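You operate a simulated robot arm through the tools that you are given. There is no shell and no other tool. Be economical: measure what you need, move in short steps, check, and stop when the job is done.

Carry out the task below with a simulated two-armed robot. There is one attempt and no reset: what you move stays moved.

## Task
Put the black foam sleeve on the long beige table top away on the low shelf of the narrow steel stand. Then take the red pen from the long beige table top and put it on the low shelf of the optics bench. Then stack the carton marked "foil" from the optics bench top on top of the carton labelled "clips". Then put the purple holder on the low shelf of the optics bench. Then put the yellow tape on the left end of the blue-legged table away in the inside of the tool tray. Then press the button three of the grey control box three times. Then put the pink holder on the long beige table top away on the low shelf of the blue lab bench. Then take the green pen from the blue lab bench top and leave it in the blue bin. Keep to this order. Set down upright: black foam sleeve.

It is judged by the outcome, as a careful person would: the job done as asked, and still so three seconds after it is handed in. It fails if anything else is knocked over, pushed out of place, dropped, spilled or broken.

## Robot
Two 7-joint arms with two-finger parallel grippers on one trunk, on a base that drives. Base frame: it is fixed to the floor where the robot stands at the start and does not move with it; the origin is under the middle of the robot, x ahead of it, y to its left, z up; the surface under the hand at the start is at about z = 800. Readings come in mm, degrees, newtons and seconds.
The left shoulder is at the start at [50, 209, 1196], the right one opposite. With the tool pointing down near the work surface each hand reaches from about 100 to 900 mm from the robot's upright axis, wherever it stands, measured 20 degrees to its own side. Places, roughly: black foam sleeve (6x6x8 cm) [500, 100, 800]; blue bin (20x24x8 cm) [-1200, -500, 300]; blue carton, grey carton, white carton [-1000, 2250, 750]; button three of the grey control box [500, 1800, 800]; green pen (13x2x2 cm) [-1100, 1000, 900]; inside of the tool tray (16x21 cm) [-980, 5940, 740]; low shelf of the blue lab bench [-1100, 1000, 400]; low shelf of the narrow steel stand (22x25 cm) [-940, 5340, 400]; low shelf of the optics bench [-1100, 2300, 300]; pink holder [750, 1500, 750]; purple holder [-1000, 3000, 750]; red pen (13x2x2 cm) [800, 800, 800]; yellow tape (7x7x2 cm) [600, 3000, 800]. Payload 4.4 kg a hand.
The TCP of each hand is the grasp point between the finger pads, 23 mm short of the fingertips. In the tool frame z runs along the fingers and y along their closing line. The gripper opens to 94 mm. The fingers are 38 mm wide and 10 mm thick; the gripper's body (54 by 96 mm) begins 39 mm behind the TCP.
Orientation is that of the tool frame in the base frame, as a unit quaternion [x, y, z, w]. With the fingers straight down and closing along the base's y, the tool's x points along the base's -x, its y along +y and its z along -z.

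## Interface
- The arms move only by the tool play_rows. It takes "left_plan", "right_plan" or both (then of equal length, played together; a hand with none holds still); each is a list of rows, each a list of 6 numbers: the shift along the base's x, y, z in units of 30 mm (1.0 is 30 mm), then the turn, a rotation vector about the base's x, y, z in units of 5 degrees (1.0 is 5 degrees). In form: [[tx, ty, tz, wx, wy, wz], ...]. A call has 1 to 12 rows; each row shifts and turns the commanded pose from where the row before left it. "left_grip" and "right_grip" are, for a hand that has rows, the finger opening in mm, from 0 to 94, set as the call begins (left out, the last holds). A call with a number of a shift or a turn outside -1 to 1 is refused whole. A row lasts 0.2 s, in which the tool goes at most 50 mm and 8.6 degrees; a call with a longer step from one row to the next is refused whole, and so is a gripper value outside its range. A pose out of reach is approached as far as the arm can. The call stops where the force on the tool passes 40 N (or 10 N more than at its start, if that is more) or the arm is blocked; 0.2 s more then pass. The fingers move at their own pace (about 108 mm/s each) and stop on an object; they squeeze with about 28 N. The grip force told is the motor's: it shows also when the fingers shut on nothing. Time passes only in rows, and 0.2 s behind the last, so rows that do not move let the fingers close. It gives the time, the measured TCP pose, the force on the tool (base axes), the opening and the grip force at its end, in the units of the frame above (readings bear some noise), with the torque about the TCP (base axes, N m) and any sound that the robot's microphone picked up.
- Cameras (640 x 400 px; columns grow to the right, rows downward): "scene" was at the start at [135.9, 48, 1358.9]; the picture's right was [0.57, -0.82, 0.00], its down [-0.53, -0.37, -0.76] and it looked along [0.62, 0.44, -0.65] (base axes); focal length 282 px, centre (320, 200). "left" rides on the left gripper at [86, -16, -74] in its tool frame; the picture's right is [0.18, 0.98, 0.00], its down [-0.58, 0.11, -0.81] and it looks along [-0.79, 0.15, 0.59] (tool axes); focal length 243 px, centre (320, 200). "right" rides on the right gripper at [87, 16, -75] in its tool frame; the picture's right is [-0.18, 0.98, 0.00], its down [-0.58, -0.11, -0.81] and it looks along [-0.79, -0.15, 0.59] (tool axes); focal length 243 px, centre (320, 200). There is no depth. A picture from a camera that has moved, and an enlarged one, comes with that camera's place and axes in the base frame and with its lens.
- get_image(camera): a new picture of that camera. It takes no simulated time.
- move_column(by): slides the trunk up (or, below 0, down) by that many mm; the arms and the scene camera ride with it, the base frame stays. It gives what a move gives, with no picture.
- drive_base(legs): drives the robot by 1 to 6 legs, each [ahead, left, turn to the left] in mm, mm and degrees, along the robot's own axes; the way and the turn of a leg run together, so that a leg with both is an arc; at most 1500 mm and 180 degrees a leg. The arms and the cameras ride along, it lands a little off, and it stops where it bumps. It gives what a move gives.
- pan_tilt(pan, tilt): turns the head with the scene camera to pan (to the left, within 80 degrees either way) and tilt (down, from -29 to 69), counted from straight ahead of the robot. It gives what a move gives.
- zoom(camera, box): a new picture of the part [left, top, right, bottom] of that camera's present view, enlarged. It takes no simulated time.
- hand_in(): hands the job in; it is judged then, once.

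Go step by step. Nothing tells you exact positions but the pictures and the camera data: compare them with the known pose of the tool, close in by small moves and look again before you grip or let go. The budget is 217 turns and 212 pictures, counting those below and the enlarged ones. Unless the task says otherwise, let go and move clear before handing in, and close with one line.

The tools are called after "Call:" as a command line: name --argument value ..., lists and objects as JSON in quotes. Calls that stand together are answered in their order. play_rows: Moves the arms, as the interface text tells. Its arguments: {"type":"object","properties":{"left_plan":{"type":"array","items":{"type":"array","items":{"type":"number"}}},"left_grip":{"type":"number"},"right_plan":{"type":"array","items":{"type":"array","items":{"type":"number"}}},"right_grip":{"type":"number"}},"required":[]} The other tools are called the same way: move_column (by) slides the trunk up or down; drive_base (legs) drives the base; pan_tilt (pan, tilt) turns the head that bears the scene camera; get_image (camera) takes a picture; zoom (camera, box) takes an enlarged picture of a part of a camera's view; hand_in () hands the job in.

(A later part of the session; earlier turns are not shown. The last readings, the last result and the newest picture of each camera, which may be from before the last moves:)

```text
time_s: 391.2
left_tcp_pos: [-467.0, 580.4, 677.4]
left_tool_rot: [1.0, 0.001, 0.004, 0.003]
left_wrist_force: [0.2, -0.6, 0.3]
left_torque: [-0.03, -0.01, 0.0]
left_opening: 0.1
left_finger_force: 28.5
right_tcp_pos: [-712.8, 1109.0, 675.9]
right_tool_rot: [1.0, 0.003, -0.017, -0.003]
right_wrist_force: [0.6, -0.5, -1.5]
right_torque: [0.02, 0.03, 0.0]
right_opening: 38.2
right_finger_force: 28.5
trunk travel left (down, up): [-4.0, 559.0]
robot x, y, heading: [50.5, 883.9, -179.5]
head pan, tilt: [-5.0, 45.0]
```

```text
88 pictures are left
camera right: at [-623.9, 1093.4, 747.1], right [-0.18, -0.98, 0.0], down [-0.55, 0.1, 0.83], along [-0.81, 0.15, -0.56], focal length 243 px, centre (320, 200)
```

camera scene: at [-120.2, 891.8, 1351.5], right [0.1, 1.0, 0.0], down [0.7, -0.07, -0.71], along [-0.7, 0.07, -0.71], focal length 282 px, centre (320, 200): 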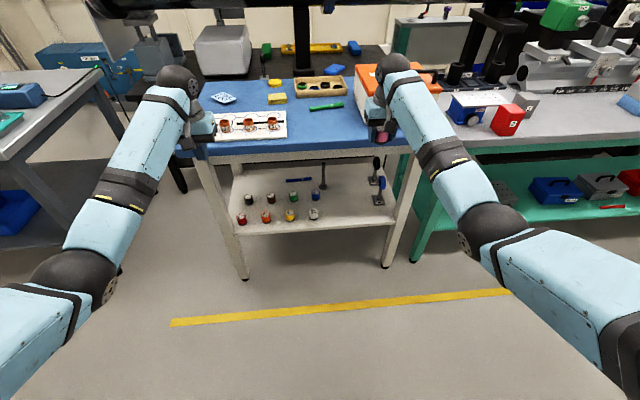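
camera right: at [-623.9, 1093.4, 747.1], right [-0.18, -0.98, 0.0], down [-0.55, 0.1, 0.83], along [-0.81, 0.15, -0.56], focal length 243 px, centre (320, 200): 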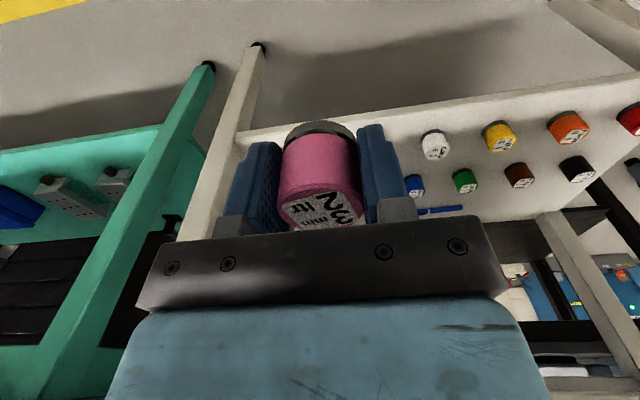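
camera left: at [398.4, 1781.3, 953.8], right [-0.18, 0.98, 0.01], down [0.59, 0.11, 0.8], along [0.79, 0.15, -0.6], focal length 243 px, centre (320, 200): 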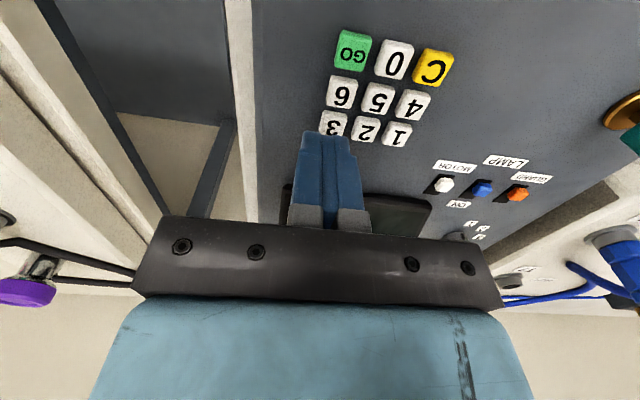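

Call:
play_rows --right_plan '[[0, 0, -0.9, 0, 0, 0], [0, 0, -0.9, 0, 0, 0], [0, 0, -0.9, 0, 0, 0], [0, 0, -0.9, 0, 0, 0], [0, 0, -0.9, 0, 0, 0], [0, 0, -0.9, 0, 0, 0], [0, 0, -0.9, 0, 0, 0]]'

Call:
drive_base --legs '[[215, 0, 0]]'

Call:
get_image --camera "right"

Call:
get_image --camera "scene"

```text
time_s: 392.8
left_tcp_pos: [-467.7, 579.5, 676.7]
left_tool_rot: [1.0, 0.0, 0.004, 0.003]
left_wrist_force: [0.0, 0.0, -0.2]
left_torque: [-0.02, -0.01, -0.03]
left_opening: 0.0
left_finger_force: 27.4
right_tcp_pos: [-713.8, 1108.3, 487.3]
right_tool_rot: [1.0, 0.002, -0.017, -0.003]
right_wrist_force: [0.1, -0.1, -0.8]
right_torque: [0.02, 0.01, -0.05]
right_opening: 38.3
right_finger_force: 27.9
trunk travel left (down, up): [-4.0, 559.0]
robot x, y, heading: [50.6, 881.1, -179.6]
head pan, tilt: [-5.0, 45.0]
```

```text
time_s: 394.5
left_tcp_pos: [-683.8, 580.4, 676.8]
left_tool_rot: [1.0, -0.001, 0.004, 0.003]
left_wrist_force: [0.2, -0.2, 0.8]
left_torque: [0.01, 0.0, 0.0]
left_opening: 0.3
left_finger_force: 28.2
right_tcp_pos: [-928.0, 1110.8, 486.3]
right_tool_rot: [1.0, 0.0, -0.016, -0.002]
right_wrist_force: [0.4, -0.7, -1.1]
right_torque: [-0.02, 0.01, -0.03]
right_opening: 38.2
right_finger_force: 28.3
trunk travel left (down, up): [-4.0, 559.0]
robot x, y, heading: [-167.0, 882.5, -180.0]
head pan, tilt: [-5.0, 45.0]
```

```text
87 pictures are left
camera right: at [-840.3, 1095.8, 557.8], right [-0.18, -0.98, 0.0], down [-0.55, 0.1, 0.83], along [-0.81, 0.15, -0.56], focal length 243 px, centre (320, 200)
```

right: 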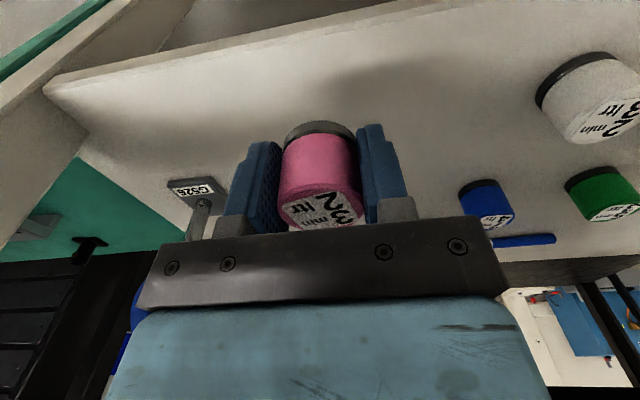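

```text
86 pictures are left
camera scene: at [-316.7, 889.9, 1081.5], right [0.09, 1.0, 0.0], down [0.7, -0.06, -0.71], along [-0.7, 0.06, -0.71], focal length 282 px, centre (320, 200)
```

scene: 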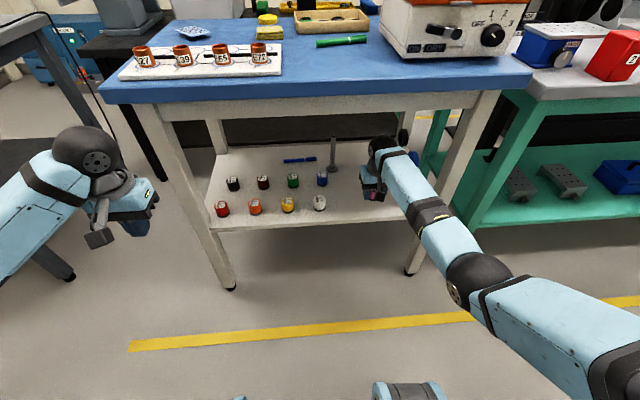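

The edge is at x ≈ -890, so I'll go 40 mm deeper and then lower.

Call:
drive_base --legs '[[38, 0, 0]]'

Call:
play_rows --right_plan '[[0.05, 0, -0.5, 0, 0, 0], [0.05, 0, -0.5, 0, 0, 0], [0.05, 0, -0.4, 0, 0, 0], [0, 0, -0.1, 0, 0, 0], [0, 0, 0, 0, 0, 0]]'

Call:
get_image --camera "right"

```text
time_s: 395.4
left_tcp_pos: [-721.9, 580.8, 678.2]
left_tool_rot: [1.0, -0.001, 0.004, 0.002]
left_wrist_force: [0.8, 0.4, 0.0]
left_torque: [-0.01, -0.02, 0.01]
left_opening: 0.0
left_finger_force: 28.0
right_tcp_pos: [-967.9, 1112.0, 485.9]
right_tool_rot: [1.0, 0.001, -0.016, -0.004]
right_wrist_force: [0.3, 0.5, -1.2]
right_torque: [0.01, -0.02, 0.03]
right_opening: 38.5
right_finger_force: 27.6
trunk travel left (down, up): [-4.0, 559.0]
robot x, y, heading: [-205.2, 883.6, -180.0]
head pan, tilt: [-5.0, 45.0]
```

```text
time_s: 396.6
left_tcp_pos: [-721.7, 580.4, 677.5]
left_tool_rot: [1.0, -0.001, 0.003, 0.001]
left_wrist_force: [0.0, 0.0, -0.1]
left_torque: [-0.02, -0.02, -0.05]
left_opening: 0.1
left_finger_force: 28.0
right_tcp_pos: [-962.4, 1112.8, 442.7]
right_tool_rot: [1.0, 0.001, -0.017, -0.003]
right_wrist_force: [0.8, -0.4, -1.9]
right_torque: [0.03, -0.02, -0.01]
right_opening: 38.2
right_finger_force: 27.9
trunk travel left (down, up): [-4.0, 559.0]
robot x, y, heading: [-205.5, 878.5, -180.0]
head pan, tilt: [-5.0, 45.0]
```

```text
85 pictures are left
camera right: at [-874.0, 1096.0, 513.7], right [-0.18, -0.98, 0.0], down [-0.55, 0.1, 0.83], along [-0.81, 0.15, -0.56], focal length 243 px, centre (320, 200)
```

right: 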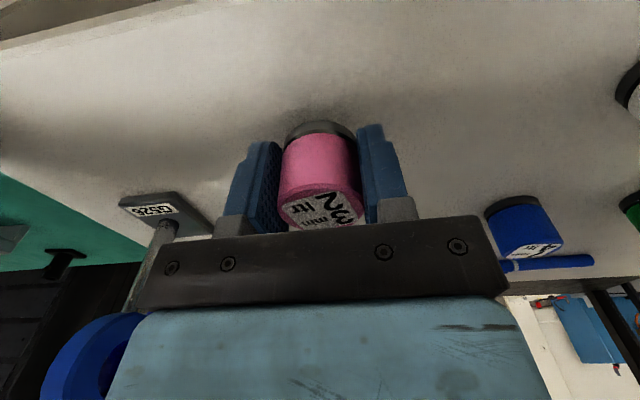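

Call:
play_rows --right_plan '[[0, 0, -0.15, 0, 0, 0], [0, 0, -0.13, 0, 0, 0], [0, 0, -0.1, 0, 0, 0], [0, 0, 0, 0, 0, 0]]'

```text
time_s: 397.6
left_tcp_pos: [-722.4, 581.9, 677.7]
left_tool_rot: [1.0, -0.002, 0.003, 0.003]
left_wrist_force: [0.8, 0.3, -0.5]
left_torque: [0.01, 0.01, -0.01]
left_opening: 0.0
left_finger_force: 28.0
right_tcp_pos: [-962.1, 1110.6, 430.4]
right_tool_rot: [1.0, 0.002, -0.017, -0.004]
right_wrist_force: [0.9, -0.1, -0.9]
right_torque: [-0.02, -0.01, -0.02]
right_opening: 38.3
right_finger_force: 27.7
trunk travel left (down, up): [-4.0, 559.0]
robot x, y, heading: [-207.1, 882.4, -180.4]
head pan, tilt: [-5.0, 45.0]
```

Call:
play_rows --right_plan '[[0, 0, -0.1, 0, 0, 0], [0, 0, -0.1, 0, 0, 0], [0, 0, 0, 0, 0, 0]]'

```text
time_s: 398.4
left_tcp_pos: [-722.8, 581.1, 678.4]
left_tool_rot: [1.0, -0.001, 0.003, 0.003]
left_wrist_force: [-0.3, -0.3, -0.2]
left_torque: [0.01, 0.0, 0.01]
left_opening: 0.2
left_finger_force: 27.7
right_tcp_pos: [-963.7, 1110.4, 424.0]
right_tool_rot: [1.0, 0.0, -0.017, -0.004]
right_wrist_force: [0.5, 0.8, 2.2]
right_torque: [-0.03, -0.02, 0.05]
right_opening: 38.5
right_finger_force: 28.4
trunk travel left (down, up): [-4.0, 559.0]
robot x, y, heading: [-203.2, 882.6, -180.1]
head pan, tilt: [-5.0, 45.0]
```

Call:
play_rows --right_plan '[[0, 0, -0.07, 0, 0, 0], [0, 0, 0, 0, 0, 0]]'

Call:
get_image --camera "right"

```text
time_s: 399.0
left_tcp_pos: [-722.0, 580.0, 678.7]
left_tool_rot: [1.0, 0.0, 0.004, 0.001]
left_wrist_force: [0.8, -1.2, -0.5]
left_torque: [0.0, 0.0, -0.03]
left_opening: 0.3
left_finger_force: 28.0
right_tcp_pos: [-963.8, 1110.6, 424.3]
right_tool_rot: [1.0, 0.001, -0.019, -0.003]
right_wrist_force: [2.5, 0.9, 12.1]
right_torque: [-0.21, -0.07, 0.02]
right_opening: 38.4
right_finger_force: 28.3
trunk travel left (down, up): [-4.0, 559.0]
robot x, y, heading: [-199.2, 882.1, -180.1]
head pan, tilt: [-5.0, 45.0]
```

```text
84 pictures are left
camera right: at [-874.2, 1094.7, 495.8], right [-0.18, -0.98, 0.0], down [-0.55, 0.1, 0.83], along [-0.81, 0.15, -0.56], focal length 243 px, centre (320, 200)
```

right: 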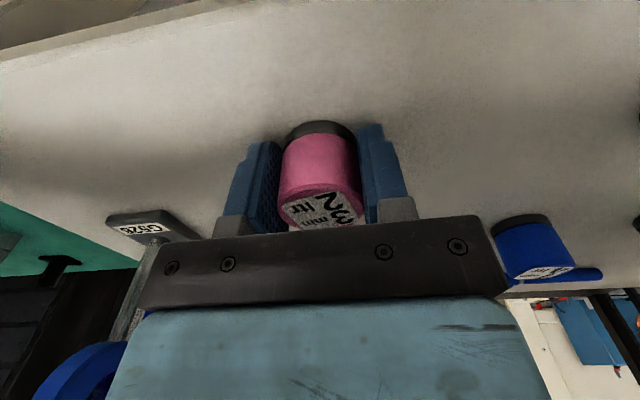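

Contact (12 N). I'll release and rise.

Call:
play_rows --right_plan '[[0, 0, 0, 0, 0, 0], [0, 0, 0, 0, 0, 0], [0, 0, 0, 0, 0, 0], [0, 0, 0.4, 0, 0, 0], [0, 0, 0.7, 0, 0, 0], [0, 0, 0.7, 0, 0, 0], [0, 0, 0.7, 0, 0, 0]]' --right_grip 62

Call:
get_image --camera "right"

```text
time_s: 400.6
left_tcp_pos: [-722.5, 581.8, 676.1]
left_tool_rot: [1.0, -0.002, 0.003, 0.003]
left_wrist_force: [0.3, -0.3, 0.0]
left_torque: [0.01, 0.03, -0.01]
left_opening: 0.0
left_finger_force: 28.0
right_tcp_pos: [-961.8, 1111.8, 496.7]
right_tool_rot: [1.0, 0.001, -0.016, -0.003]
right_wrist_force: [-0.3, 0.1, 0.2]
right_torque: [0.02, -0.02, -0.02]
right_opening: 61.9
right_finger_force: 0.0
trunk travel left (down, up): [-4.0, 559.0]
robot x, y, heading: [-207.9, 884.2, -180.1]
head pan, tilt: [-5.0, 45.0]
```

```text
83 pictures are left
camera right: at [-873.5, 1095.5, 568.1], right [-0.18, -0.98, 0.0], down [-0.56, 0.1, 0.83], along [-0.81, 0.15, -0.56], focal length 243 px, centre (320, 200)
```

right: 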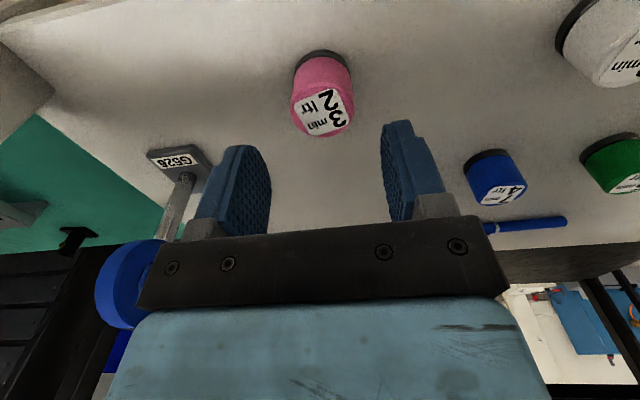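

The pink holder is placed upright. Last item is the green pen: I'll back out, raise the trunk, and yaw the right hand 90° for the pen.

Call:
drive_base --legs '[[-240, 0, 0]]'

Call:
move_column --by 340

Call:
play_rows --right_plan '[[0, 0, 0.8, 0, 0, -1], [0, 0, 0.8, 0, 0, -1], [0, 0, 0.8, 0, 0, -1], [0, 0, 0.8, 0, 0, -1], [0, 0, 0.8, 0, 0, -1], [0, 0, 0.8, 0, 0, -1], [0, 0, 0, 0, 0, -1], [0, 0, 0, 0, 0, -1], [0, 0, 0, 0, 0, -1], [0, 0, 0, 0, 0, -1]]' --right_grip 50

Call:
get_image --camera "scene"

```text
time_s: 402.4
left_tcp_pos: [-483.4, 581.4, 677.5]
left_tool_rot: [1.0, -0.001, 0.004, 0.003]
left_wrist_force: [-0.7, 0.1, -0.3]
left_torque: [0.01, 0.0, -0.01]
left_opening: 0.0
left_finger_force: 28.6
right_tcp_pos: [-722.5, 1111.9, 497.2]
right_tool_rot: [1.0, 0.001, -0.017, -0.003]
right_wrist_force: [-0.3, -0.2, -0.3]
right_torque: [-0.01, 0.02, 0.01]
right_opening: 61.7
right_finger_force: 0.0
trunk travel left (down, up): [-4.0, 559.0]
robot x, y, heading: [28.2, 880.2, 180.0]
head pan, tilt: [-5.0, 45.0]
```

```text
time_s: 405.7
left_tcp_pos: [-483.4, 581.4, 1017.1]
left_tool_rot: [1.0, 0.0, 0.003, 0.003]
left_wrist_force: [-0.1, 0.1, -0.3]
left_torque: [0.01, -0.03, -0.01]
left_opening: 0.0
left_finger_force: 28.1
right_tcp_pos: [-722.9, 1112.0, 836.5]
right_tool_rot: [1.0, 0.001, -0.017, -0.004]
right_wrist_force: [0.5, -0.8, -0.4]
right_torque: [0.0, 0.02, -0.03]
right_opening: 62.1
right_finger_force: 0.0
trunk travel left (down, up): [-344.0, 219.0]
robot x, y, heading: [32.1, 884.6, 180.3]
head pan, tilt: [-5.0, 45.0]
```

```text
time_s: 407.9
left_tcp_pos: [-482.5, 580.2, 1017.6]
left_tool_rot: [1.0, 0.0, 0.004, 0.001]
left_wrist_force: [-0.5, -1.2, 0.3]
left_torque: [-0.02, 0.01, -0.03]
left_opening: 0.0
left_finger_force: 28.2
right_tcp_pos: [-722.4, 1112.6, 981.0]
right_tool_rot: [0.906, -0.422, -0.014, -0.009]
right_wrist_force: [1.0, -0.3, 0.2]
right_torque: [-0.01, 0.05, -0.01]
right_opening: 49.8
right_finger_force: 0.1
trunk travel left (down, up): [-344.0, 219.0]
robot x, y, heading: [31.4, 882.7, 179.7]
head pan, tilt: [-5.0, 45.0]
```

```text
82 pictures are left
camera scene: at [-115.3, 889.6, 1421.6], right [0.09, 1.0, 0.0], down [0.7, -0.06, -0.71], along [-0.7, 0.06, -0.71], focal length 282 px, centre (320, 200)
```

scene: 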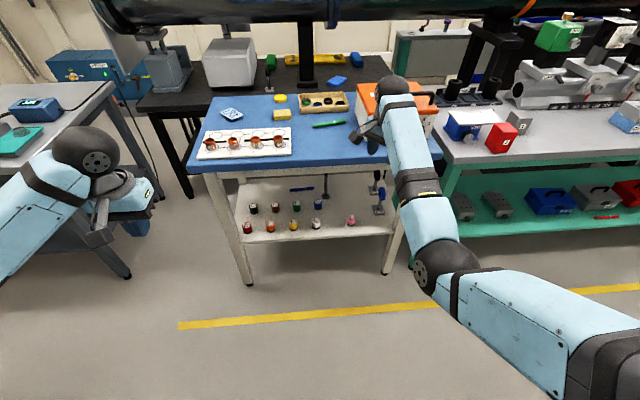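

The pen is centred at about (-1054, 1005, 872), angled roughly 14°. I'll finish the yaw to match, then slide left and drive in.

Call:
play_rows --right_plan '[[0, 0, 0, 0, 0, -1], [0, 0, 0, 0, 0, -1], [0, 0, 0, 0, 0, -1], [0, 0, 0, 0, 0, -1], [0, 0, 0, 0, 0, -1], [0, 0, 0, 0, 0, -0.3]]'

Call:
drive_base --legs '[[0, 112, 0], [315, 0, 0]]'

Call:
get_image --camera "right"

Call:
get_image --camera "scene"

```text
time_s: 409.3
left_tcp_pos: [-481.5, 580.7, 1016.9]
left_tool_rot: [1.0, -0.002, 0.004, 0.003]
left_wrist_force: [-0.4, -1.1, 0.1]
left_torque: [-0.02, 0.01, 0.01]
left_opening: 0.0
left_finger_force: 28.0
right_tcp_pos: [-724.0, 1112.7, 981.5]
right_tool_rot: [0.785, -0.619, -0.011, -0.012]
right_wrist_force: [0.0, 0.2, -0.3]
right_torque: [-0.02, 0.01, 0.03]
right_opening: 50.1
right_finger_force: 0.1
trunk travel left (down, up): [-344.0, 219.0]
robot x, y, heading: [31.9, 881.9, 180.1]
head pan, tilt: [-5.0, 45.0]
```

```text
time_s: 412.6
left_tcp_pos: [-796.2, 462.5, 1017.4]
left_tool_rot: [1.0, 0.002, 0.004, 0.003]
left_wrist_force: [-0.9, -0.5, 0.0]
left_torque: [-0.01, -0.05, -0.03]
left_opening: 0.1
left_finger_force: 27.8
right_tcp_pos: [-1040.0, 991.7, 981.0]
right_tool_rot: [0.788, -0.615, -0.011, -0.013]
right_wrist_force: [0.5, 0.2, 0.0]
right_torque: [-0.02, -0.01, 0.0]
right_opening: 49.8
right_finger_force: 0.1
trunk travel left (down, up): [-344.0, 219.0]
robot x, y, heading: [-285.6, 771.7, -179.2]
head pan, tilt: [-5.0, 45.0]
```

```text
81 pictures are left
camera right: at [-1034.9, 901.5, 1052.0], right [-1.0, -0.06, 0.0], down [-0.04, 0.56, 0.83], along [-0.05, 0.82, -0.56], focal length 243 px, centre (320, 200)
```

right: 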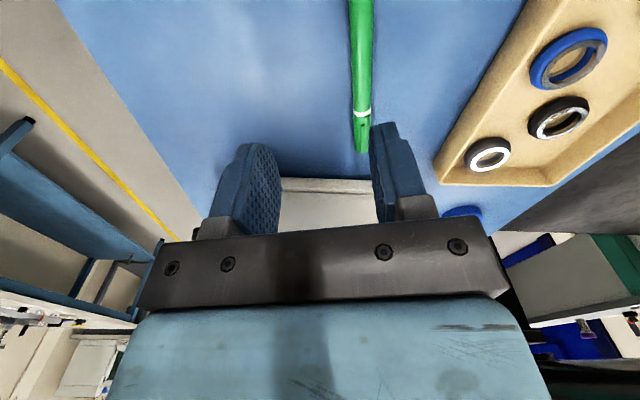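

```text
80 pictures are left
camera scene: at [-430.8, 774.4, 1421.5], right [0.08, 1.0, 0.0], down [0.71, -0.06, -0.71], along [-0.7, 0.06, -0.71], focal length 282 px, centre (320, 200)
```

scene: 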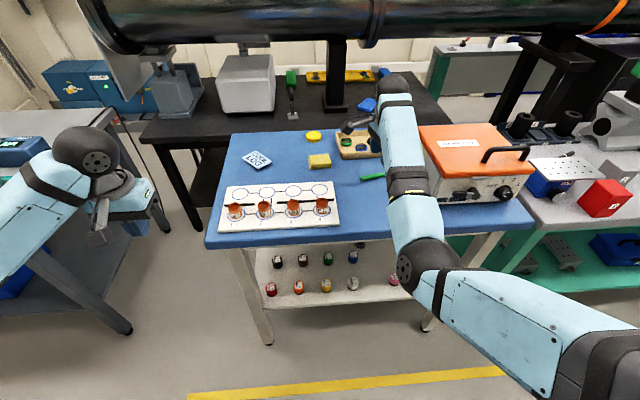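

Call:
play_rows --right_plan '[[-0.57, 0.25, 0, 0, 0, 0], [-0.57, 0.25, 0, 0, 0, 0], [0, 0, -0.8, 0, 0, 0], [0, 0, -0.8, 0, 0, 0], [0, 0, -0.8, 0, 0, 0], [0, 0, 0, 0, 0, 0]]'

Call:
get_image --camera "right"

```text
time_s: 414.1
left_tcp_pos: [-795.3, 462.9, 1015.3]
left_tool_rot: [1.0, 0.003, 0.004, 0.003]
left_wrist_force: [0.2, 0.3, 0.7]
left_torque: [0.02, 0.01, -0.01]
left_opening: 0.3
left_finger_force: 28.2
right_tcp_pos: [-1074.7, 1005.4, 910.2]
right_tool_rot: [0.788, -0.616, -0.011, -0.012]
right_wrist_force: [0.5, -0.5, 0.1]
right_torque: [-0.03, 0.01, -0.01]
right_opening: 50.0
right_finger_force: 0.0
trunk travel left (down, up): [-344.0, 219.0]
robot x, y, heading: [-280.9, 769.0, -179.6]
head pan, tilt: [-5.0, 45.0]
```

```text
79 pictures are left
camera right: at [-1069.0, 916.2, 982.1], right [-1.0, -0.06, 0.0], down [-0.03, 0.56, 0.83], along [-0.05, 0.82, -0.56], focal length 243 px, centre (320, 200)
```

right: 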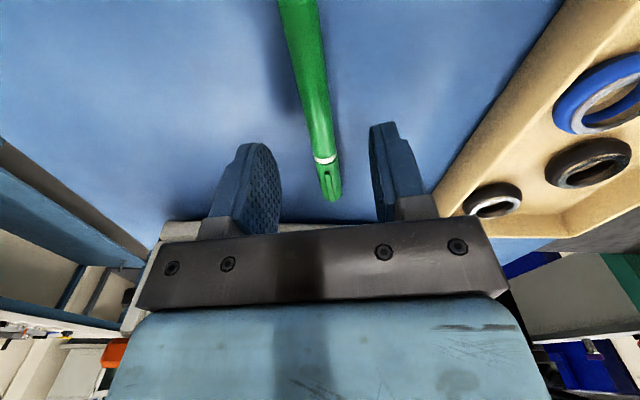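

Call:
play_rows --right_plan '[[0, 0, -0.35, 0, 0, 0], [0, 0, -0.25, 0, 0, 0], [0, 0, 0, 0, 0, 0]]'

Call:
get_image --camera "right"

Call:
zoom --camera "scene" --box '[320, 80, 440, 220]'

```text
time_s: 414.9
left_tcp_pos: [-795.5, 462.5, 1017.5]
left_tool_rot: [1.0, 0.003, 0.004, 0.002]
left_wrist_force: [-0.5, -0.3, -1.0]
left_torque: [-0.01, 0.01, 0.0]
left_opening: 0.2
left_finger_force: 28.0
right_tcp_pos: [-1073.8, 1006.7, 891.9]
right_tool_rot: [0.788, -0.615, -0.01, -0.012]
right_wrist_force: [1.2, -0.4, 0.0]
right_torque: [0.01, 0.03, 0.01]
right_opening: 49.9
right_finger_force: 0.2
trunk travel left (down, up): [-344.0, 219.0]
robot x, y, heading: [-283.2, 766.6, -179.4]
head pan, tilt: [-5.0, 45.0]
```

```text
78 pictures are left
camera right: at [-1068.5, 916.0, 962.7], right [-1.0, -0.06, 0.0], down [-0.03, 0.56, 0.83], along [-0.05, 0.82, -0.56], focal length 243 px, centre (320, 200)
```

right: 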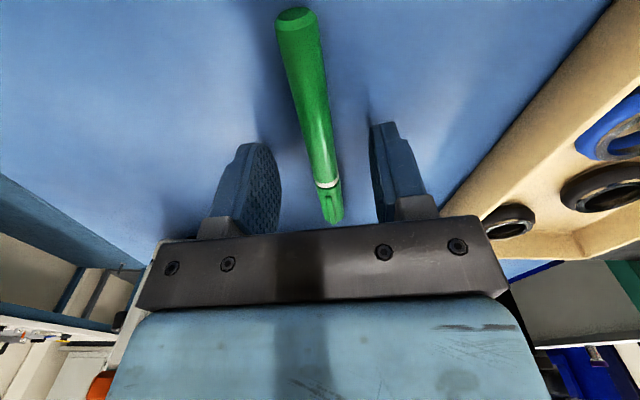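

```text
2.86 times, centred on (380, 150) of scene
camera zoom: at [-430.3, 774.3, 1421.6], right [0.08, 1.0, 0.0], down [0.7, -0.06, -0.71], along [-0.7, 0.06, -0.71], focal length 804 px, centre (149, 343)
```

zoom: 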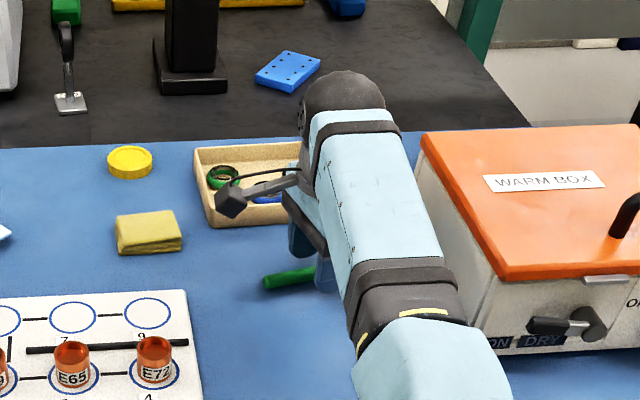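

Call:
play_rows --right_plan '[[0, 0, -0.05, 0, 0, 0], [0, 0, 0, 0, 0, 0], [0, 0, 0, 0, 0, 0], [0, 0, 0, 0, 0, 0], [0, 0, 0.6, 0, 0, 0], [0, 0, 0.9, 0, 0, 0], [0, 0, 0.9, 0, 0, 0], [0, 0, 0.9, 0, 0, 0], [0, 0, 0.7, 0, 0, 0]]' --right_grip 2

Call:
get_image --camera "right"

```text
time_s: 416.9
left_tcp_pos: [-793.5, 461.8, 1017.4]
left_tool_rot: [1.0, 0.003, 0.003, 0.002]
left_wrist_force: [0.3, 0.1, 0.2]
left_torque: [-0.03, 0.02, 0.02]
left_opening: 0.0
left_finger_force: 28.0
right_tcp_pos: [-1074.2, 1005.9, 1008.5]
right_tool_rot: [0.788, -0.615, -0.01, -0.013]
right_wrist_force: [0.4, -0.2, -0.4]
right_torque: [-0.01, -0.03, -0.01]
right_opening: 14.6
right_finger_force: 28.1
trunk travel left (down, up): [-344.0, 219.0]
robot x, y, heading: [-280.4, 771.7, -179.3]
head pan, tilt: [-5.0, 45.0]
```

```text
76 pictures are left
camera right: at [-1069.2, 916.3, 1079.9], right [-1.0, -0.06, 0.0], down [-0.03, 0.56, 0.83], along [-0.05, 0.82, -0.56], focal length 243 px, centre (320, 200)
```

right: 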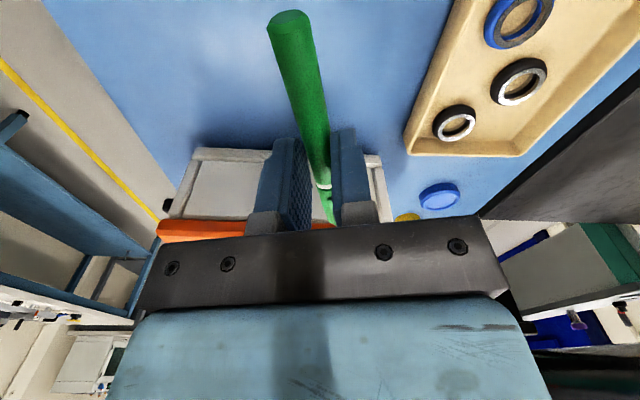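

The green pen is gripped. I'll back out and look toward the blue bin.

Call:
drive_base --legs '[[-310, 0, -0.7]]'

Call:
pan_tilt --pan 45 --tilt 30

Call:
get_image --camera "scene"

```text
time_s: 418.9
left_tcp_pos: [-488.1, 468.8, 1016.8]
left_tool_rot: [1.0, -0.001, 0.004, 0.003]
left_wrist_force: [0.6, 0.4, 0.4]
left_torque: [0.02, -0.01, 0.01]
left_opening: 0.0
left_finger_force: 28.3
right_tcp_pos: [-763.1, 1014.5, 1007.8]
right_tool_rot: [0.786, -0.618, -0.01, -0.013]
right_wrist_force: [-0.8, -0.5, 0.4]
right_torque: [-0.01, 0.02, -0.04]
right_opening: 14.7
right_finger_force: 27.9
trunk travel left (down, up): [-344.0, 219.0]
robot x, y, heading: [31.1, 770.7, -180.0]
head pan, tilt: [-5.0, 45.0]
```

```text
time_s: 420.1
left_tcp_pos: [-486.6, 468.2, 1017.5]
left_tool_rot: [1.0, 0.0, 0.004, 0.003]
left_wrist_force: [0.7, 0.0, 0.3]
left_torque: [0.01, -0.01, 0.0]
left_opening: 0.0
left_finger_force: 27.7
right_tcp_pos: [-762.9, 1013.0, 1007.7]
right_tool_rot: [0.785, -0.619, -0.011, -0.013]
right_wrist_force: [0.0, -0.1, 0.6]
right_torque: [0.0, 0.0, 0.02]
right_opening: 14.7
right_finger_force: 27.5
trunk travel left (down, up): [-344.0, 219.0]
robot x, y, heading: [27.6, 771.9, -180.1]
head pan, tilt: [45.0, 30.0]
```

```text
75 pictures are left
camera scene: at [-103.6, 706.0, 1444.1], right [-0.71, 0.71, 0.0], down [0.35, 0.35, -0.87], along [-0.61, -0.61, -0.5], focal length 282 px, centre (320, 200)
```

scene: 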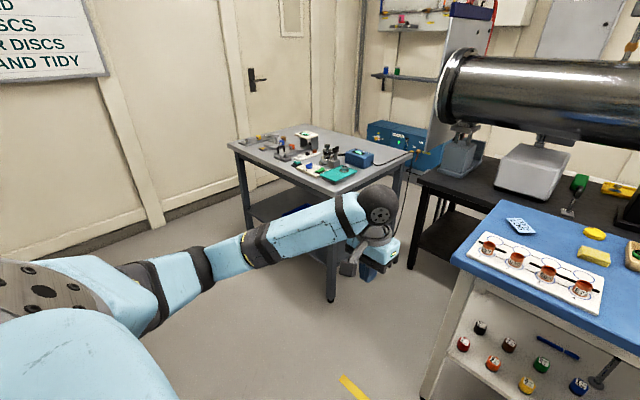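

The bin sits on the low shelf of the grey corner table, whose front edge is near x ≈ -955. I'll slide along and look at it.

Call:
drive_base --legs '[[0, 1490, 0]]'

Call:
pan_tilt --pan -8 --tilt 40

Call:
get_image --camera "scene"

```text
time_s: 433.2
left_tcp_pos: [-488.8, -1006.5, 1017.0]
left_tool_rot: [1.0, -0.001, 0.003, 0.003]
left_wrist_force: [-0.1, -1.1, 0.0]
left_torque: [-0.01, -0.01, 0.0]
left_opening: 0.0
left_finger_force: 27.7
right_tcp_pos: [-763.4, -459.9, 1007.8]
right_tool_rot: [0.786, -0.618, -0.01, -0.014]
right_wrist_force: [0.0, -0.7, -0.1]
right_torque: [0.02, 0.01, -0.05]
right_opening: 14.6
right_finger_force: 28.0
trunk travel left (down, up): [-344.0, 219.0]
robot x, y, heading: [31.1, -701.7, -180.1]
head pan, tilt: [45.0, 30.0]
```

```text
time_s: 434.4
left_tcp_pos: [-487.3, -1006.5, 1016.6]
left_tool_rot: [1.0, -0.002, 0.003, 0.003]
left_wrist_force: [-0.1, 0.2, -0.2]
left_torque: [0.0, -0.02, 0.02]
left_opening: 0.1
left_finger_force: 27.8
right_tcp_pos: [-762.9, -460.5, 1008.4]
right_tool_rot: [0.786, -0.618, -0.011, -0.013]
right_wrist_force: [-0.3, 0.0, 0.2]
right_torque: [-0.03, 0.01, -0.01]
right_opening: 14.5
right_finger_force: 27.7
trunk travel left (down, up): [-344.0, 219.0]
robot x, y, heading: [29.2, -704.6, -179.9]
head pan, tilt: [-8.0, 40.0]
```

```text
74 pictures are left
camera scene: at [-123.4, -692.7, 1428.8], right [0.14, 0.99, 0.0], down [0.64, -0.09, -0.77], along [-0.76, 0.11, -0.64], focal length 282 px, centre (320, 200)
```

scene: 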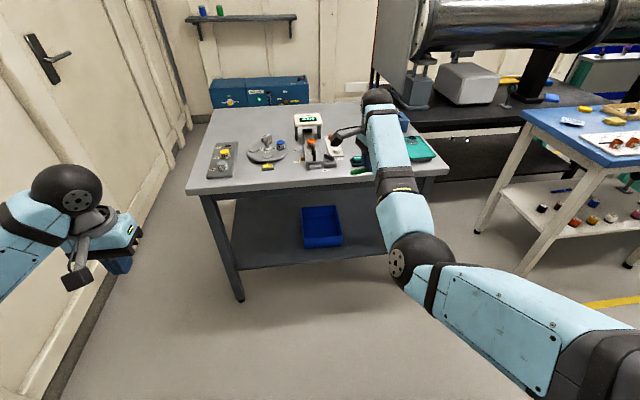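

The bin spans x ≈ -1090…-1305, y ≈ -648…-410, under a table whose apron bottom is at z ≈ 715. A forward-tilted hand will keep the wrist clear of it. I'll lower the trunk, square the yaw, then tilt 40° about the pen's axis.

Call:
move_column --by -340

Call:
play_rows --right_plan '[[0, 0, 0, 0, 0, -0.9], [0, 0, 0, 0, 0, -0.9], [0, 0, 0, 0, 0, -0.9], [-0.53, 0, 0.19, 0, 1, 0], [-0.53, 0, 0.19, 0, 1, 0], [-0.53, 0, 0.19, 0, 1, 0], [-0.53, 0, 0.19, 0, 1, 0], [-0.53, 0, 0.19, 0, 1, 0], [-0.53, 0, 0.19, 0, 1, 0], [-0.53, 0, 0.19, 0, 1, 0], [-0.53, 0, 0.19, 0, 1, 0]]'

Call:
get_image --camera "right"

Call:
get_image --camera "scene"

```text
time_s: 437.8
left_tcp_pos: [-488.0, -1006.0, 677.0]
left_tool_rot: [1.0, -0.001, 0.003, 0.003]
left_wrist_force: [1.1, 0.3, -0.2]
left_torque: [0.0, 0.02, 0.03]
left_opening: 0.1
left_finger_force: 27.8
right_tcp_pos: [-761.9, -460.2, 669.2]
right_tool_rot: [0.786, -0.619, -0.01, -0.013]
right_wrist_force: [-0.7, 0.5, -0.9]
right_torque: [-0.01, -0.01, -0.01]
right_opening: 14.6
right_finger_force: 28.1
trunk travel left (down, up): [-4.0, 559.0]
robot x, y, heading: [30.7, -707.6, -180.2]
head pan, tilt: [-8.0, 40.0]
```

```text
time_s: 440.1
left_tcp_pos: [-486.5, -1006.8, 676.8]
left_tool_rot: [1.0, -0.001, 0.003, 0.002]
left_wrist_force: [-0.8, 0.4, 0.7]
left_torque: [-0.01, -0.02, 0.0]
left_opening: 0.3
left_finger_force: 27.5
right_tcp_pos: [-889.0, -461.2, 713.7]
right_tool_rot: [-0.661, 0.669, 0.251, -0.229]
right_wrist_force: [-0.2, 0.2, -0.8]
right_torque: [-0.02, -0.04, 0.02]
right_opening: 14.6
right_finger_force: 28.0
trunk travel left (down, up): [-4.0, 559.0]
robot x, y, heading: [28.7, -702.3, -180.1]
head pan, tilt: [-8.0, 40.0]
```

```text
73 pictures are left
camera right: at [-856.4, -549.5, 778.7], right [-0.75, 0.18, 0.63], down [0.61, 0.55, 0.57], along [-0.25, 0.81, -0.53], focal length 243 px, centre (320, 200)
```

right: 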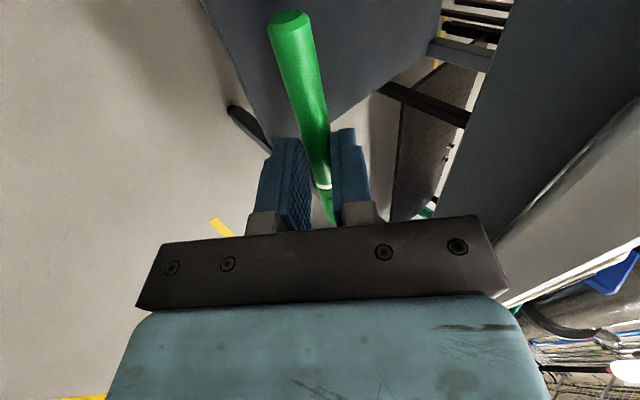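

```text
72 pictures are left
camera scene: at [-123.4, -692.6, 1088.8], right [0.14, 0.99, 0.0], down [0.64, -0.09, -0.77], along [-0.76, 0.11, -0.64], focal length 282 px, centre (320, 200)
```

scene: 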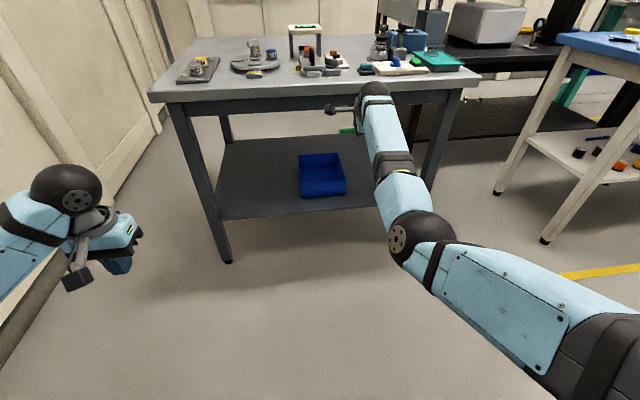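

The tilt works. The bin spans x ≈ -1086…-1320, y ≈ -633…-436, with its floor at z ≈ 290 and rim at about 372. I'll align in y and lower the hand in front of the table.

Call:
drive_base --legs '[[0, 74, 0]]'

Call:
play_rows --right_plan '[[0.1, 0, -0.93, 0, 0, 0], [0.1, 0, -0.93, 0, 0, 0], [0.1, 0, -0.93, 0, 0, 0], [0.15, 0, -0.93, 0, 0, 0], [0.15, 0, -0.93, 0, 0, 0], [0.2, 0, -0.93, 0, 0, 0], [0.2, 0, -0.93, 0, 0, 0], [0.2, 0, -0.93, 0, 0, 0], [0.25, 0, -0.93, 0, 0, 0], [0.25, 0, -0.7, 0, 0, 0]]'

Call:
get_image --camera "scene"

```text
time_s: 441.5
left_tcp_pos: [-488.8, -1081.3, 678.1]
left_tool_rot: [1.0, -0.002, 0.004, 0.003]
left_wrist_force: [0.4, 0.2, -0.2]
left_torque: [0.0, 0.02, -0.01]
left_opening: 0.0
left_finger_force: 28.3
right_tcp_pos: [-889.4, -535.0, 714.4]
right_tool_rot: [-0.662, 0.669, 0.25, -0.228]
right_wrist_force: [0.9, -0.1, 0.4]
right_torque: [-0.04, -0.02, 0.01]
right_opening: 14.7
right_finger_force: 27.9
trunk travel left (down, up): [-4.0, 559.0]
robot x, y, heading: [30.9, -780.5, 179.9]
head pan, tilt: [-8.0, 40.0]
```

```text
time_s: 443.7
left_tcp_pos: [-488.2, -1080.5, 676.8]
left_tool_rot: [1.0, -0.001, 0.004, 0.003]
left_wrist_force: [-0.5, 0.1, -0.1]
left_torque: [0.0, 0.05, 0.0]
left_opening: 0.1
left_finger_force: 27.7
right_tcp_pos: [-836.9, -535.3, 441.2]
right_tool_rot: [-0.661, 0.669, 0.251, -0.229]
right_wrist_force: [-0.7, 0.1, 0.1]
right_torque: [0.01, -0.03, 0.01]
right_opening: 14.7
right_finger_force: 27.8
trunk travel left (down, up): [-4.0, 559.0]
robot x, y, heading: [31.0, -779.6, 180.1]
head pan, tilt: [-8.0, 40.0]
```

```text
71 pictures are left
camera scene: at [-123.4, -766.7, 1088.8], right [0.14, 0.99, 0.0], down [0.64, -0.09, -0.77], along [-0.76, 0.11, -0.64], focal length 282 px, centre (320, 200)
```

scene: 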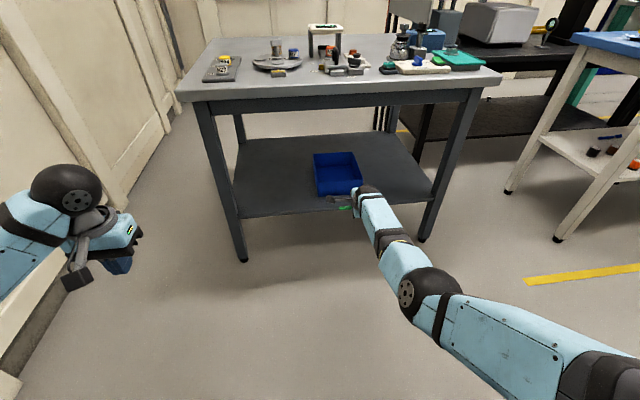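

Clear at z = 441. I'll drive in over the bin.

Call:
drive_base --legs '[[365, 0, 0]]'

Call:
get_image --camera "right"

Call:
get_image --camera "scene"

```text
time_s: 446.0
left_tcp_pos: [-851.8, -1080.0, 677.3]
left_tool_rot: [1.0, -0.002, 0.004, 0.002]
left_wrist_force: [-0.8, -0.3, 0.5]
left_torque: [0.03, -0.02, 0.01]
left_opening: 0.0
left_finger_force: 27.7
right_tcp_pos: [-1203.0, -537.5, 440.7]
right_tool_rot: [-0.662, 0.668, 0.251, -0.229]
right_wrist_force: [-0.6, -0.2, -1.1]
right_torque: [0.01, 0.01, 0.01]
right_opening: 14.5
right_finger_force: 28.2
trunk travel left (down, up): [-4.0, 559.0]
robot x, y, heading: [-333.2, -777.7, -180.0]
head pan, tilt: [-8.0, 40.0]
```

```text
70 pictures are left
camera right: at [-1168.9, -624.9, 505.8], right [-0.75, 0.18, 0.63], down [0.61, 0.56, 0.57], along [-0.25, 0.81, -0.53], focal length 243 px, centre (320, 200)
```

right: 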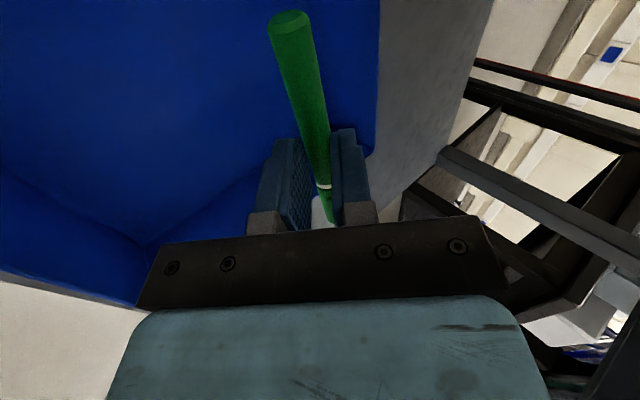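

```text
69 pictures are left
camera scene: at [-487.7, -767.0, 1088.8], right [0.14, 0.99, 0.0], down [0.64, -0.09, -0.77], along [-0.76, 0.11, -0.64], focal length 282 px, centre (320, 200)
```

scene: 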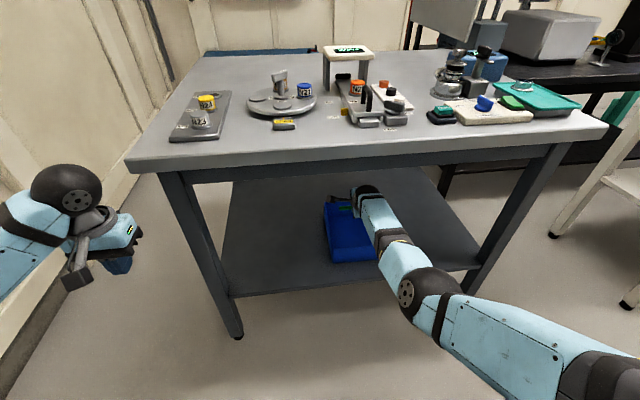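

Call:
drive_base --legs '[[25, 0, 0]]'

Call:
play_rows --right_plan '[[0.25, 0, -0.6, 0, 0, 0], [0.25, 0, -0.6, 0, 0, 0], [0.25, 0, -0.6, 0, 0, 0], [0, 0, 0, 0, 0, 0]]'

Call:
drive_base --legs '[[25, 0, 0]]'

Call:
get_image --camera "right"

```text
time_s: 446.8
left_tcp_pos: [-877.0, -1080.2, 676.0]
left_tool_rot: [1.0, -0.001, 0.004, 0.002]
left_wrist_force: [-0.2, 1.3, -0.8]
left_torque: [0.0, 0.01, 0.03]
left_opening: 0.0
left_finger_force: 28.1
right_tcp_pos: [-1226.5, -535.6, 440.4]
right_tool_rot: [-0.662, 0.669, 0.25, -0.228]
right_wrist_force: [-0.2, 0.0, 0.6]
right_torque: [-0.01, 0.04, 0.03]
right_opening: 14.5
right_finger_force: 27.7
trunk travel left (down, up): [-4.0, 559.0]
robot x, y, heading: [-363.3, -777.9, -179.9]
head pan, tilt: [-8.0, 40.0]
```

```text
time_s: 447.8
left_tcp_pos: [-876.0, -1080.1, 677.2]
left_tool_rot: [1.0, -0.001, 0.003, 0.002]
left_wrist_force: [0.0, 0.1, 0.2]
left_torque: [-0.03, 0.03, 0.02]
left_opening: 0.0
left_finger_force: 27.6
right_tcp_pos: [-1203.6, -535.7, 387.4]
right_tool_rot: [-0.662, 0.668, 0.25, -0.228]
right_wrist_force: [-0.6, 0.0, -0.2]
right_torque: [0.01, -0.02, 0.03]
right_opening: 14.3
right_finger_force: 28.2
trunk travel left (down, up): [-4.0, 559.0]
robot x, y, heading: [-360.0, -779.4, -179.9]
head pan, tilt: [-8.0, 40.0]
```

```text
time_s: 448.6
left_tcp_pos: [-900.7, -1080.1, 677.1]
left_tool_rot: [1.0, -0.001, 0.004, 0.003]
left_wrist_force: [-0.8, -0.4, 0.2]
left_torque: [0.0, 0.01, 0.0]
left_opening: 0.3
left_finger_force: 27.8
right_tcp_pos: [-1229.9, -535.7, 386.8]
right_tool_rot: [-0.662, 0.669, 0.25, -0.228]
right_wrist_force: [-0.9, 0.3, -0.3]
right_torque: [0.03, 0.03, -0.02]
right_opening: 14.6
right_finger_force: 27.8
trunk travel left (down, up): [-4.0, 559.0]
robot x, y, heading: [-385.1, -779.2, -179.9]
head pan, tilt: [-8.0, 40.0]
```

```text
68 pictures are left
camera right: at [-1196.3, -623.9, 452.3], right [-0.75, 0.18, 0.63], down [0.61, 0.55, 0.57], along [-0.25, 0.81, -0.53], focal length 243 px, centre (320, 200)
```

right: 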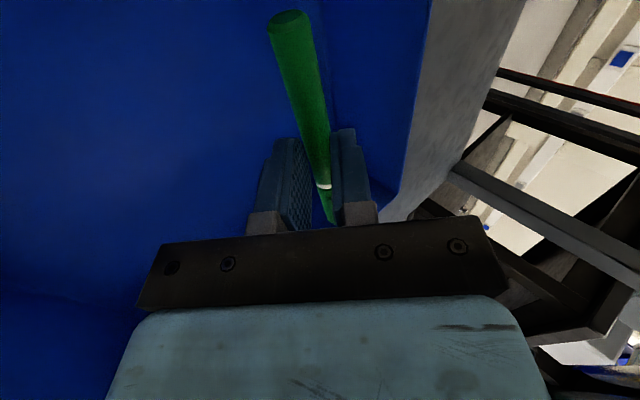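

Call:
play_rows --right_plan '[[0.25, 0, -0.5, 0, 0, 0], [0.25, 0, -0.5, 0, 0, 0], [0.2, 0, -0.4, 0, 0, 0], [0.05, 0, -0.15, 0, 0, 0], [0, 0, 0, 0, 0, 0]]'

Call:
get_image --camera "right"

```text
time_s: 449.8
left_tcp_pos: [-900.9, -1079.9, 677.4]
left_tool_rot: [1.0, -0.001, 0.004, 0.002]
left_wrist_force: [-0.8, 0.5, 1.0]
left_torque: [0.05, -0.05, 0.02]
left_opening: 0.0
left_finger_force: 27.7
right_tcp_pos: [-1206.4, -535.6, 339.7]
right_tool_rot: [-0.662, 0.668, 0.25, -0.229]
right_wrist_force: [-0.6, -0.3, 0.4]
right_torque: [-0.02, -0.03, 0.0]
right_opening: 14.6
right_finger_force: 27.8
trunk travel left (down, up): [-4.0, 559.0]
robot x, y, heading: [-388.0, -776.9, -180.1]
head pan, tilt: [-8.0, 40.0]
```

```text
67 pictures are left
camera right: at [-1173.7, -624.2, 405.1], right [-0.75, 0.18, 0.63], down [0.61, 0.55, 0.57], along [-0.25, 0.81, -0.53], focal length 243 px, centre (320, 200)
```

right: 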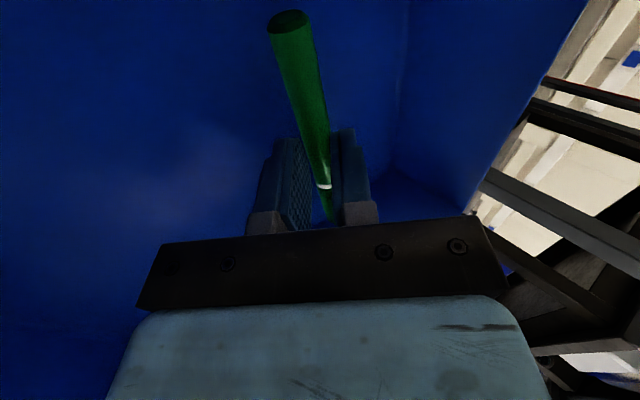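

Still no contact. I'll lower a few more millimetres and watch the force.

Call:
play_rows --right_plan '[[0.05, 0, -0.15, 0, 0, 0], [0.05, 0, -0.15, 0, 0, 0], [0.05, 0, -0.1, 0, 0, 0], [0, 0, 0, 0, 0, 0]]'

```text
time_s: 450.8
left_tcp_pos: [-900.6, -1081.9, 678.9]
left_tool_rot: [1.0, -0.001, 0.003, 0.001]
left_wrist_force: [-0.1, 0.0, 0.2]
left_torque: [-0.02, 0.0, -0.02]
left_opening: 0.0
left_finger_force: 28.0
right_tcp_pos: [-1204.8, -535.3, 332.3]
right_tool_rot: [-0.66, 0.668, 0.253, -0.231]
right_wrist_force: [-4.8, -0.5, 18.8]
right_torque: [-0.35, 0.15, -0.12]
right_opening: 14.3
right_finger_force: 27.4
trunk travel left (down, up): [-4.0, 559.0]
robot x, y, heading: [-386.0, -781.0, -180.1]
head pan, tilt: [-8.0, 40.0]
```

Contact with the bin floor. I'll rise about 8 mm so the lower finger has room to open, then release.

Call:
play_rows --right_plan '[[0, 0, 0.27, 0, 0, 0], [0, 0, 0, 0, 0, 0]]'

Call:
play_rows --right_plan '[[0, 0, 0, 0, 0, 0], [0, 0, 0, 0, 0, 0], [0, 0, 0, 0, 0, 0]]' --right_grip 32

Call:
get_image --camera "right"

```text
time_s: 451.4
left_tcp_pos: [-901.1, -1080.4, 677.8]
left_tool_rot: [1.0, -0.001, 0.004, 0.002]
left_wrist_force: [-0.5, -0.3, 0.3]
left_torque: [-0.01, -0.01, 0.01]
left_opening: 0.0
left_finger_force: 28.2
right_tcp_pos: [-1200.0, -535.2, 335.4]
right_tool_rot: [-0.663, 0.669, 0.248, -0.227]
right_wrist_force: [0.3, 0.9, 0.0]
right_torque: [-0.03, -0.01, 0.01]
right_opening: 14.8
right_finger_force: 28.1
trunk travel left (down, up): [-4.0, 559.0]
robot x, y, heading: [-385.6, -780.8, -179.7]
head pan, tilt: [-8.0, 40.0]
```

```text
time_s: 452.2
left_tcp_pos: [-900.8, -1080.2, 677.4]
left_tool_rot: [1.0, -0.001, 0.004, 0.001]
left_wrist_force: [0.2, -0.6, 0.1]
left_torque: [0.02, 0.02, 0.0]
left_opening: 0.0
left_finger_force: 28.2
right_tcp_pos: [-1202.2, -535.7, 338.6]
right_tool_rot: [-0.661, 0.67, 0.251, -0.228]
right_wrist_force: [-1.1, 0.9, 9.8]
right_torque: [-0.09, -0.05, 0.02]
right_opening: 29.0
right_finger_force: 0.0
trunk travel left (down, up): [-4.0, 559.0]
robot x, y, heading: [-385.8, -778.1, -179.8]
head pan, tilt: [-8.0, 40.0]
```

```text
66 pictures are left
camera right: at [-1169.4, -623.6, 403.6], right [-0.75, 0.18, 0.63], down [0.61, 0.55, 0.57], along [-0.25, 0.81, -0.53], focal length 243 px, centre (320, 200)
```

right: 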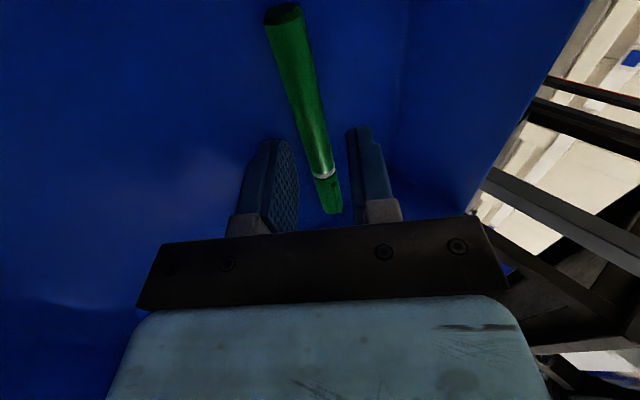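

The pen rests loose in the bin. I'll widen the fingers progressively while rising, so they don't scoop it.

Call:
play_rows --right_plan '[[0, 0, 0.2, 0, 0, 0], [0, 0, 0.1, 0, 0, 0]]'

Call:
play_rows --right_plan '[[0, 0, 0.25, 0, 0, 0], [0, 0, 0.1, 0, 0, 0]]' --right_grip 50

Call:
play_rows --right_plan '[[-0.1, 0, 0.3, 0, 0, 0], [-0.1, 0, 0.3, 0, 0, 0]]' --right_grip 74

Call:
get_image --camera "right"

```text
time_s: 452.8
left_tcp_pos: [-900.9, -1080.8, 677.2]
left_tool_rot: [1.0, -0.001, 0.003, 0.002]
left_wrist_force: [0.5, 0.3, -0.1]
left_torque: [-0.02, 0.01, 0.0]
left_opening: 0.4
left_finger_force: 28.2
right_tcp_pos: [-1201.1, -535.3, 344.4]
right_tool_rot: [-0.662, 0.669, 0.25, -0.227]
right_wrist_force: [0.4, -0.4, 0.7]
right_torque: [0.0, 0.01, 0.01]
right_opening: 31.9
right_finger_force: 0.0
trunk travel left (down, up): [-4.0, 559.0]
robot x, y, heading: [-386.2, -776.8, -180.2]
head pan, tilt: [-8.0, 40.0]
```

```text
time_s: 453.4
left_tcp_pos: [-900.2, -1080.1, 677.6]
left_tool_rot: [1.0, -0.001, 0.003, 0.002]
left_wrist_force: [0.5, -0.7, 0.3]
left_torque: [-0.01, 0.03, -0.01]
left_opening: 0.2
left_finger_force: 27.4
right_tcp_pos: [-1201.9, -535.4, 355.8]
right_tool_rot: [-0.662, 0.669, 0.251, -0.228]
right_wrist_force: [-0.5, 0.0, 0.1]
right_torque: [0.02, -0.01, 0.0]
right_opening: 50.3
right_finger_force: 0.1
trunk travel left (down, up): [-4.0, 559.0]
robot x, y, heading: [-384.0, -779.1, -179.9]
head pan, tilt: [-8.0, 40.0]
```

```text
time_s: 454.0
left_tcp_pos: [-901.5, -1080.8, 678.0]
left_tool_rot: [1.0, -0.001, 0.003, 0.003]
left_wrist_force: [-1.0, 0.1, -0.1]
left_torque: [-0.04, -0.01, 0.0]
left_opening: 0.2
left_finger_force: 28.3
right_tcp_pos: [-1208.9, -536.4, 373.4]
right_tool_rot: [-0.662, 0.668, 0.251, -0.228]
right_wrist_force: [-0.3, -0.3, 0.0]
right_torque: [-0.06, 0.0, 0.01]
right_opening: 74.0
right_finger_force: 0.1
trunk travel left (down, up): [-4.0, 559.0]
robot x, y, heading: [-384.1, -778.2, -180.2]
head pan, tilt: [-8.0, 40.0]
```

```text
65 pictures are left
camera right: at [-1175.6, -624.7, 439.4], right [-0.75, 0.18, 0.63], down [0.61, 0.55, 0.57], along [-0.25, 0.81, -0.53], focal length 243 px, centre (320, 200)
```

right: 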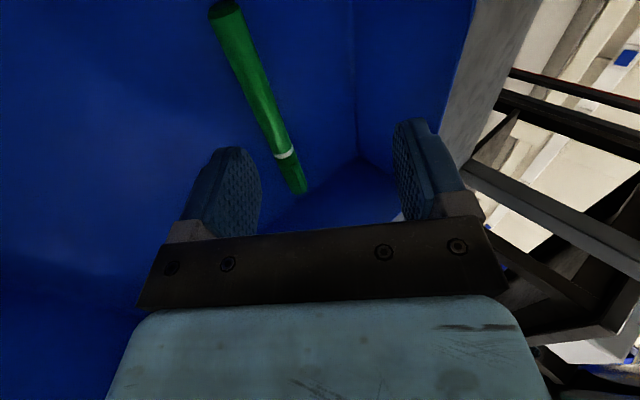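

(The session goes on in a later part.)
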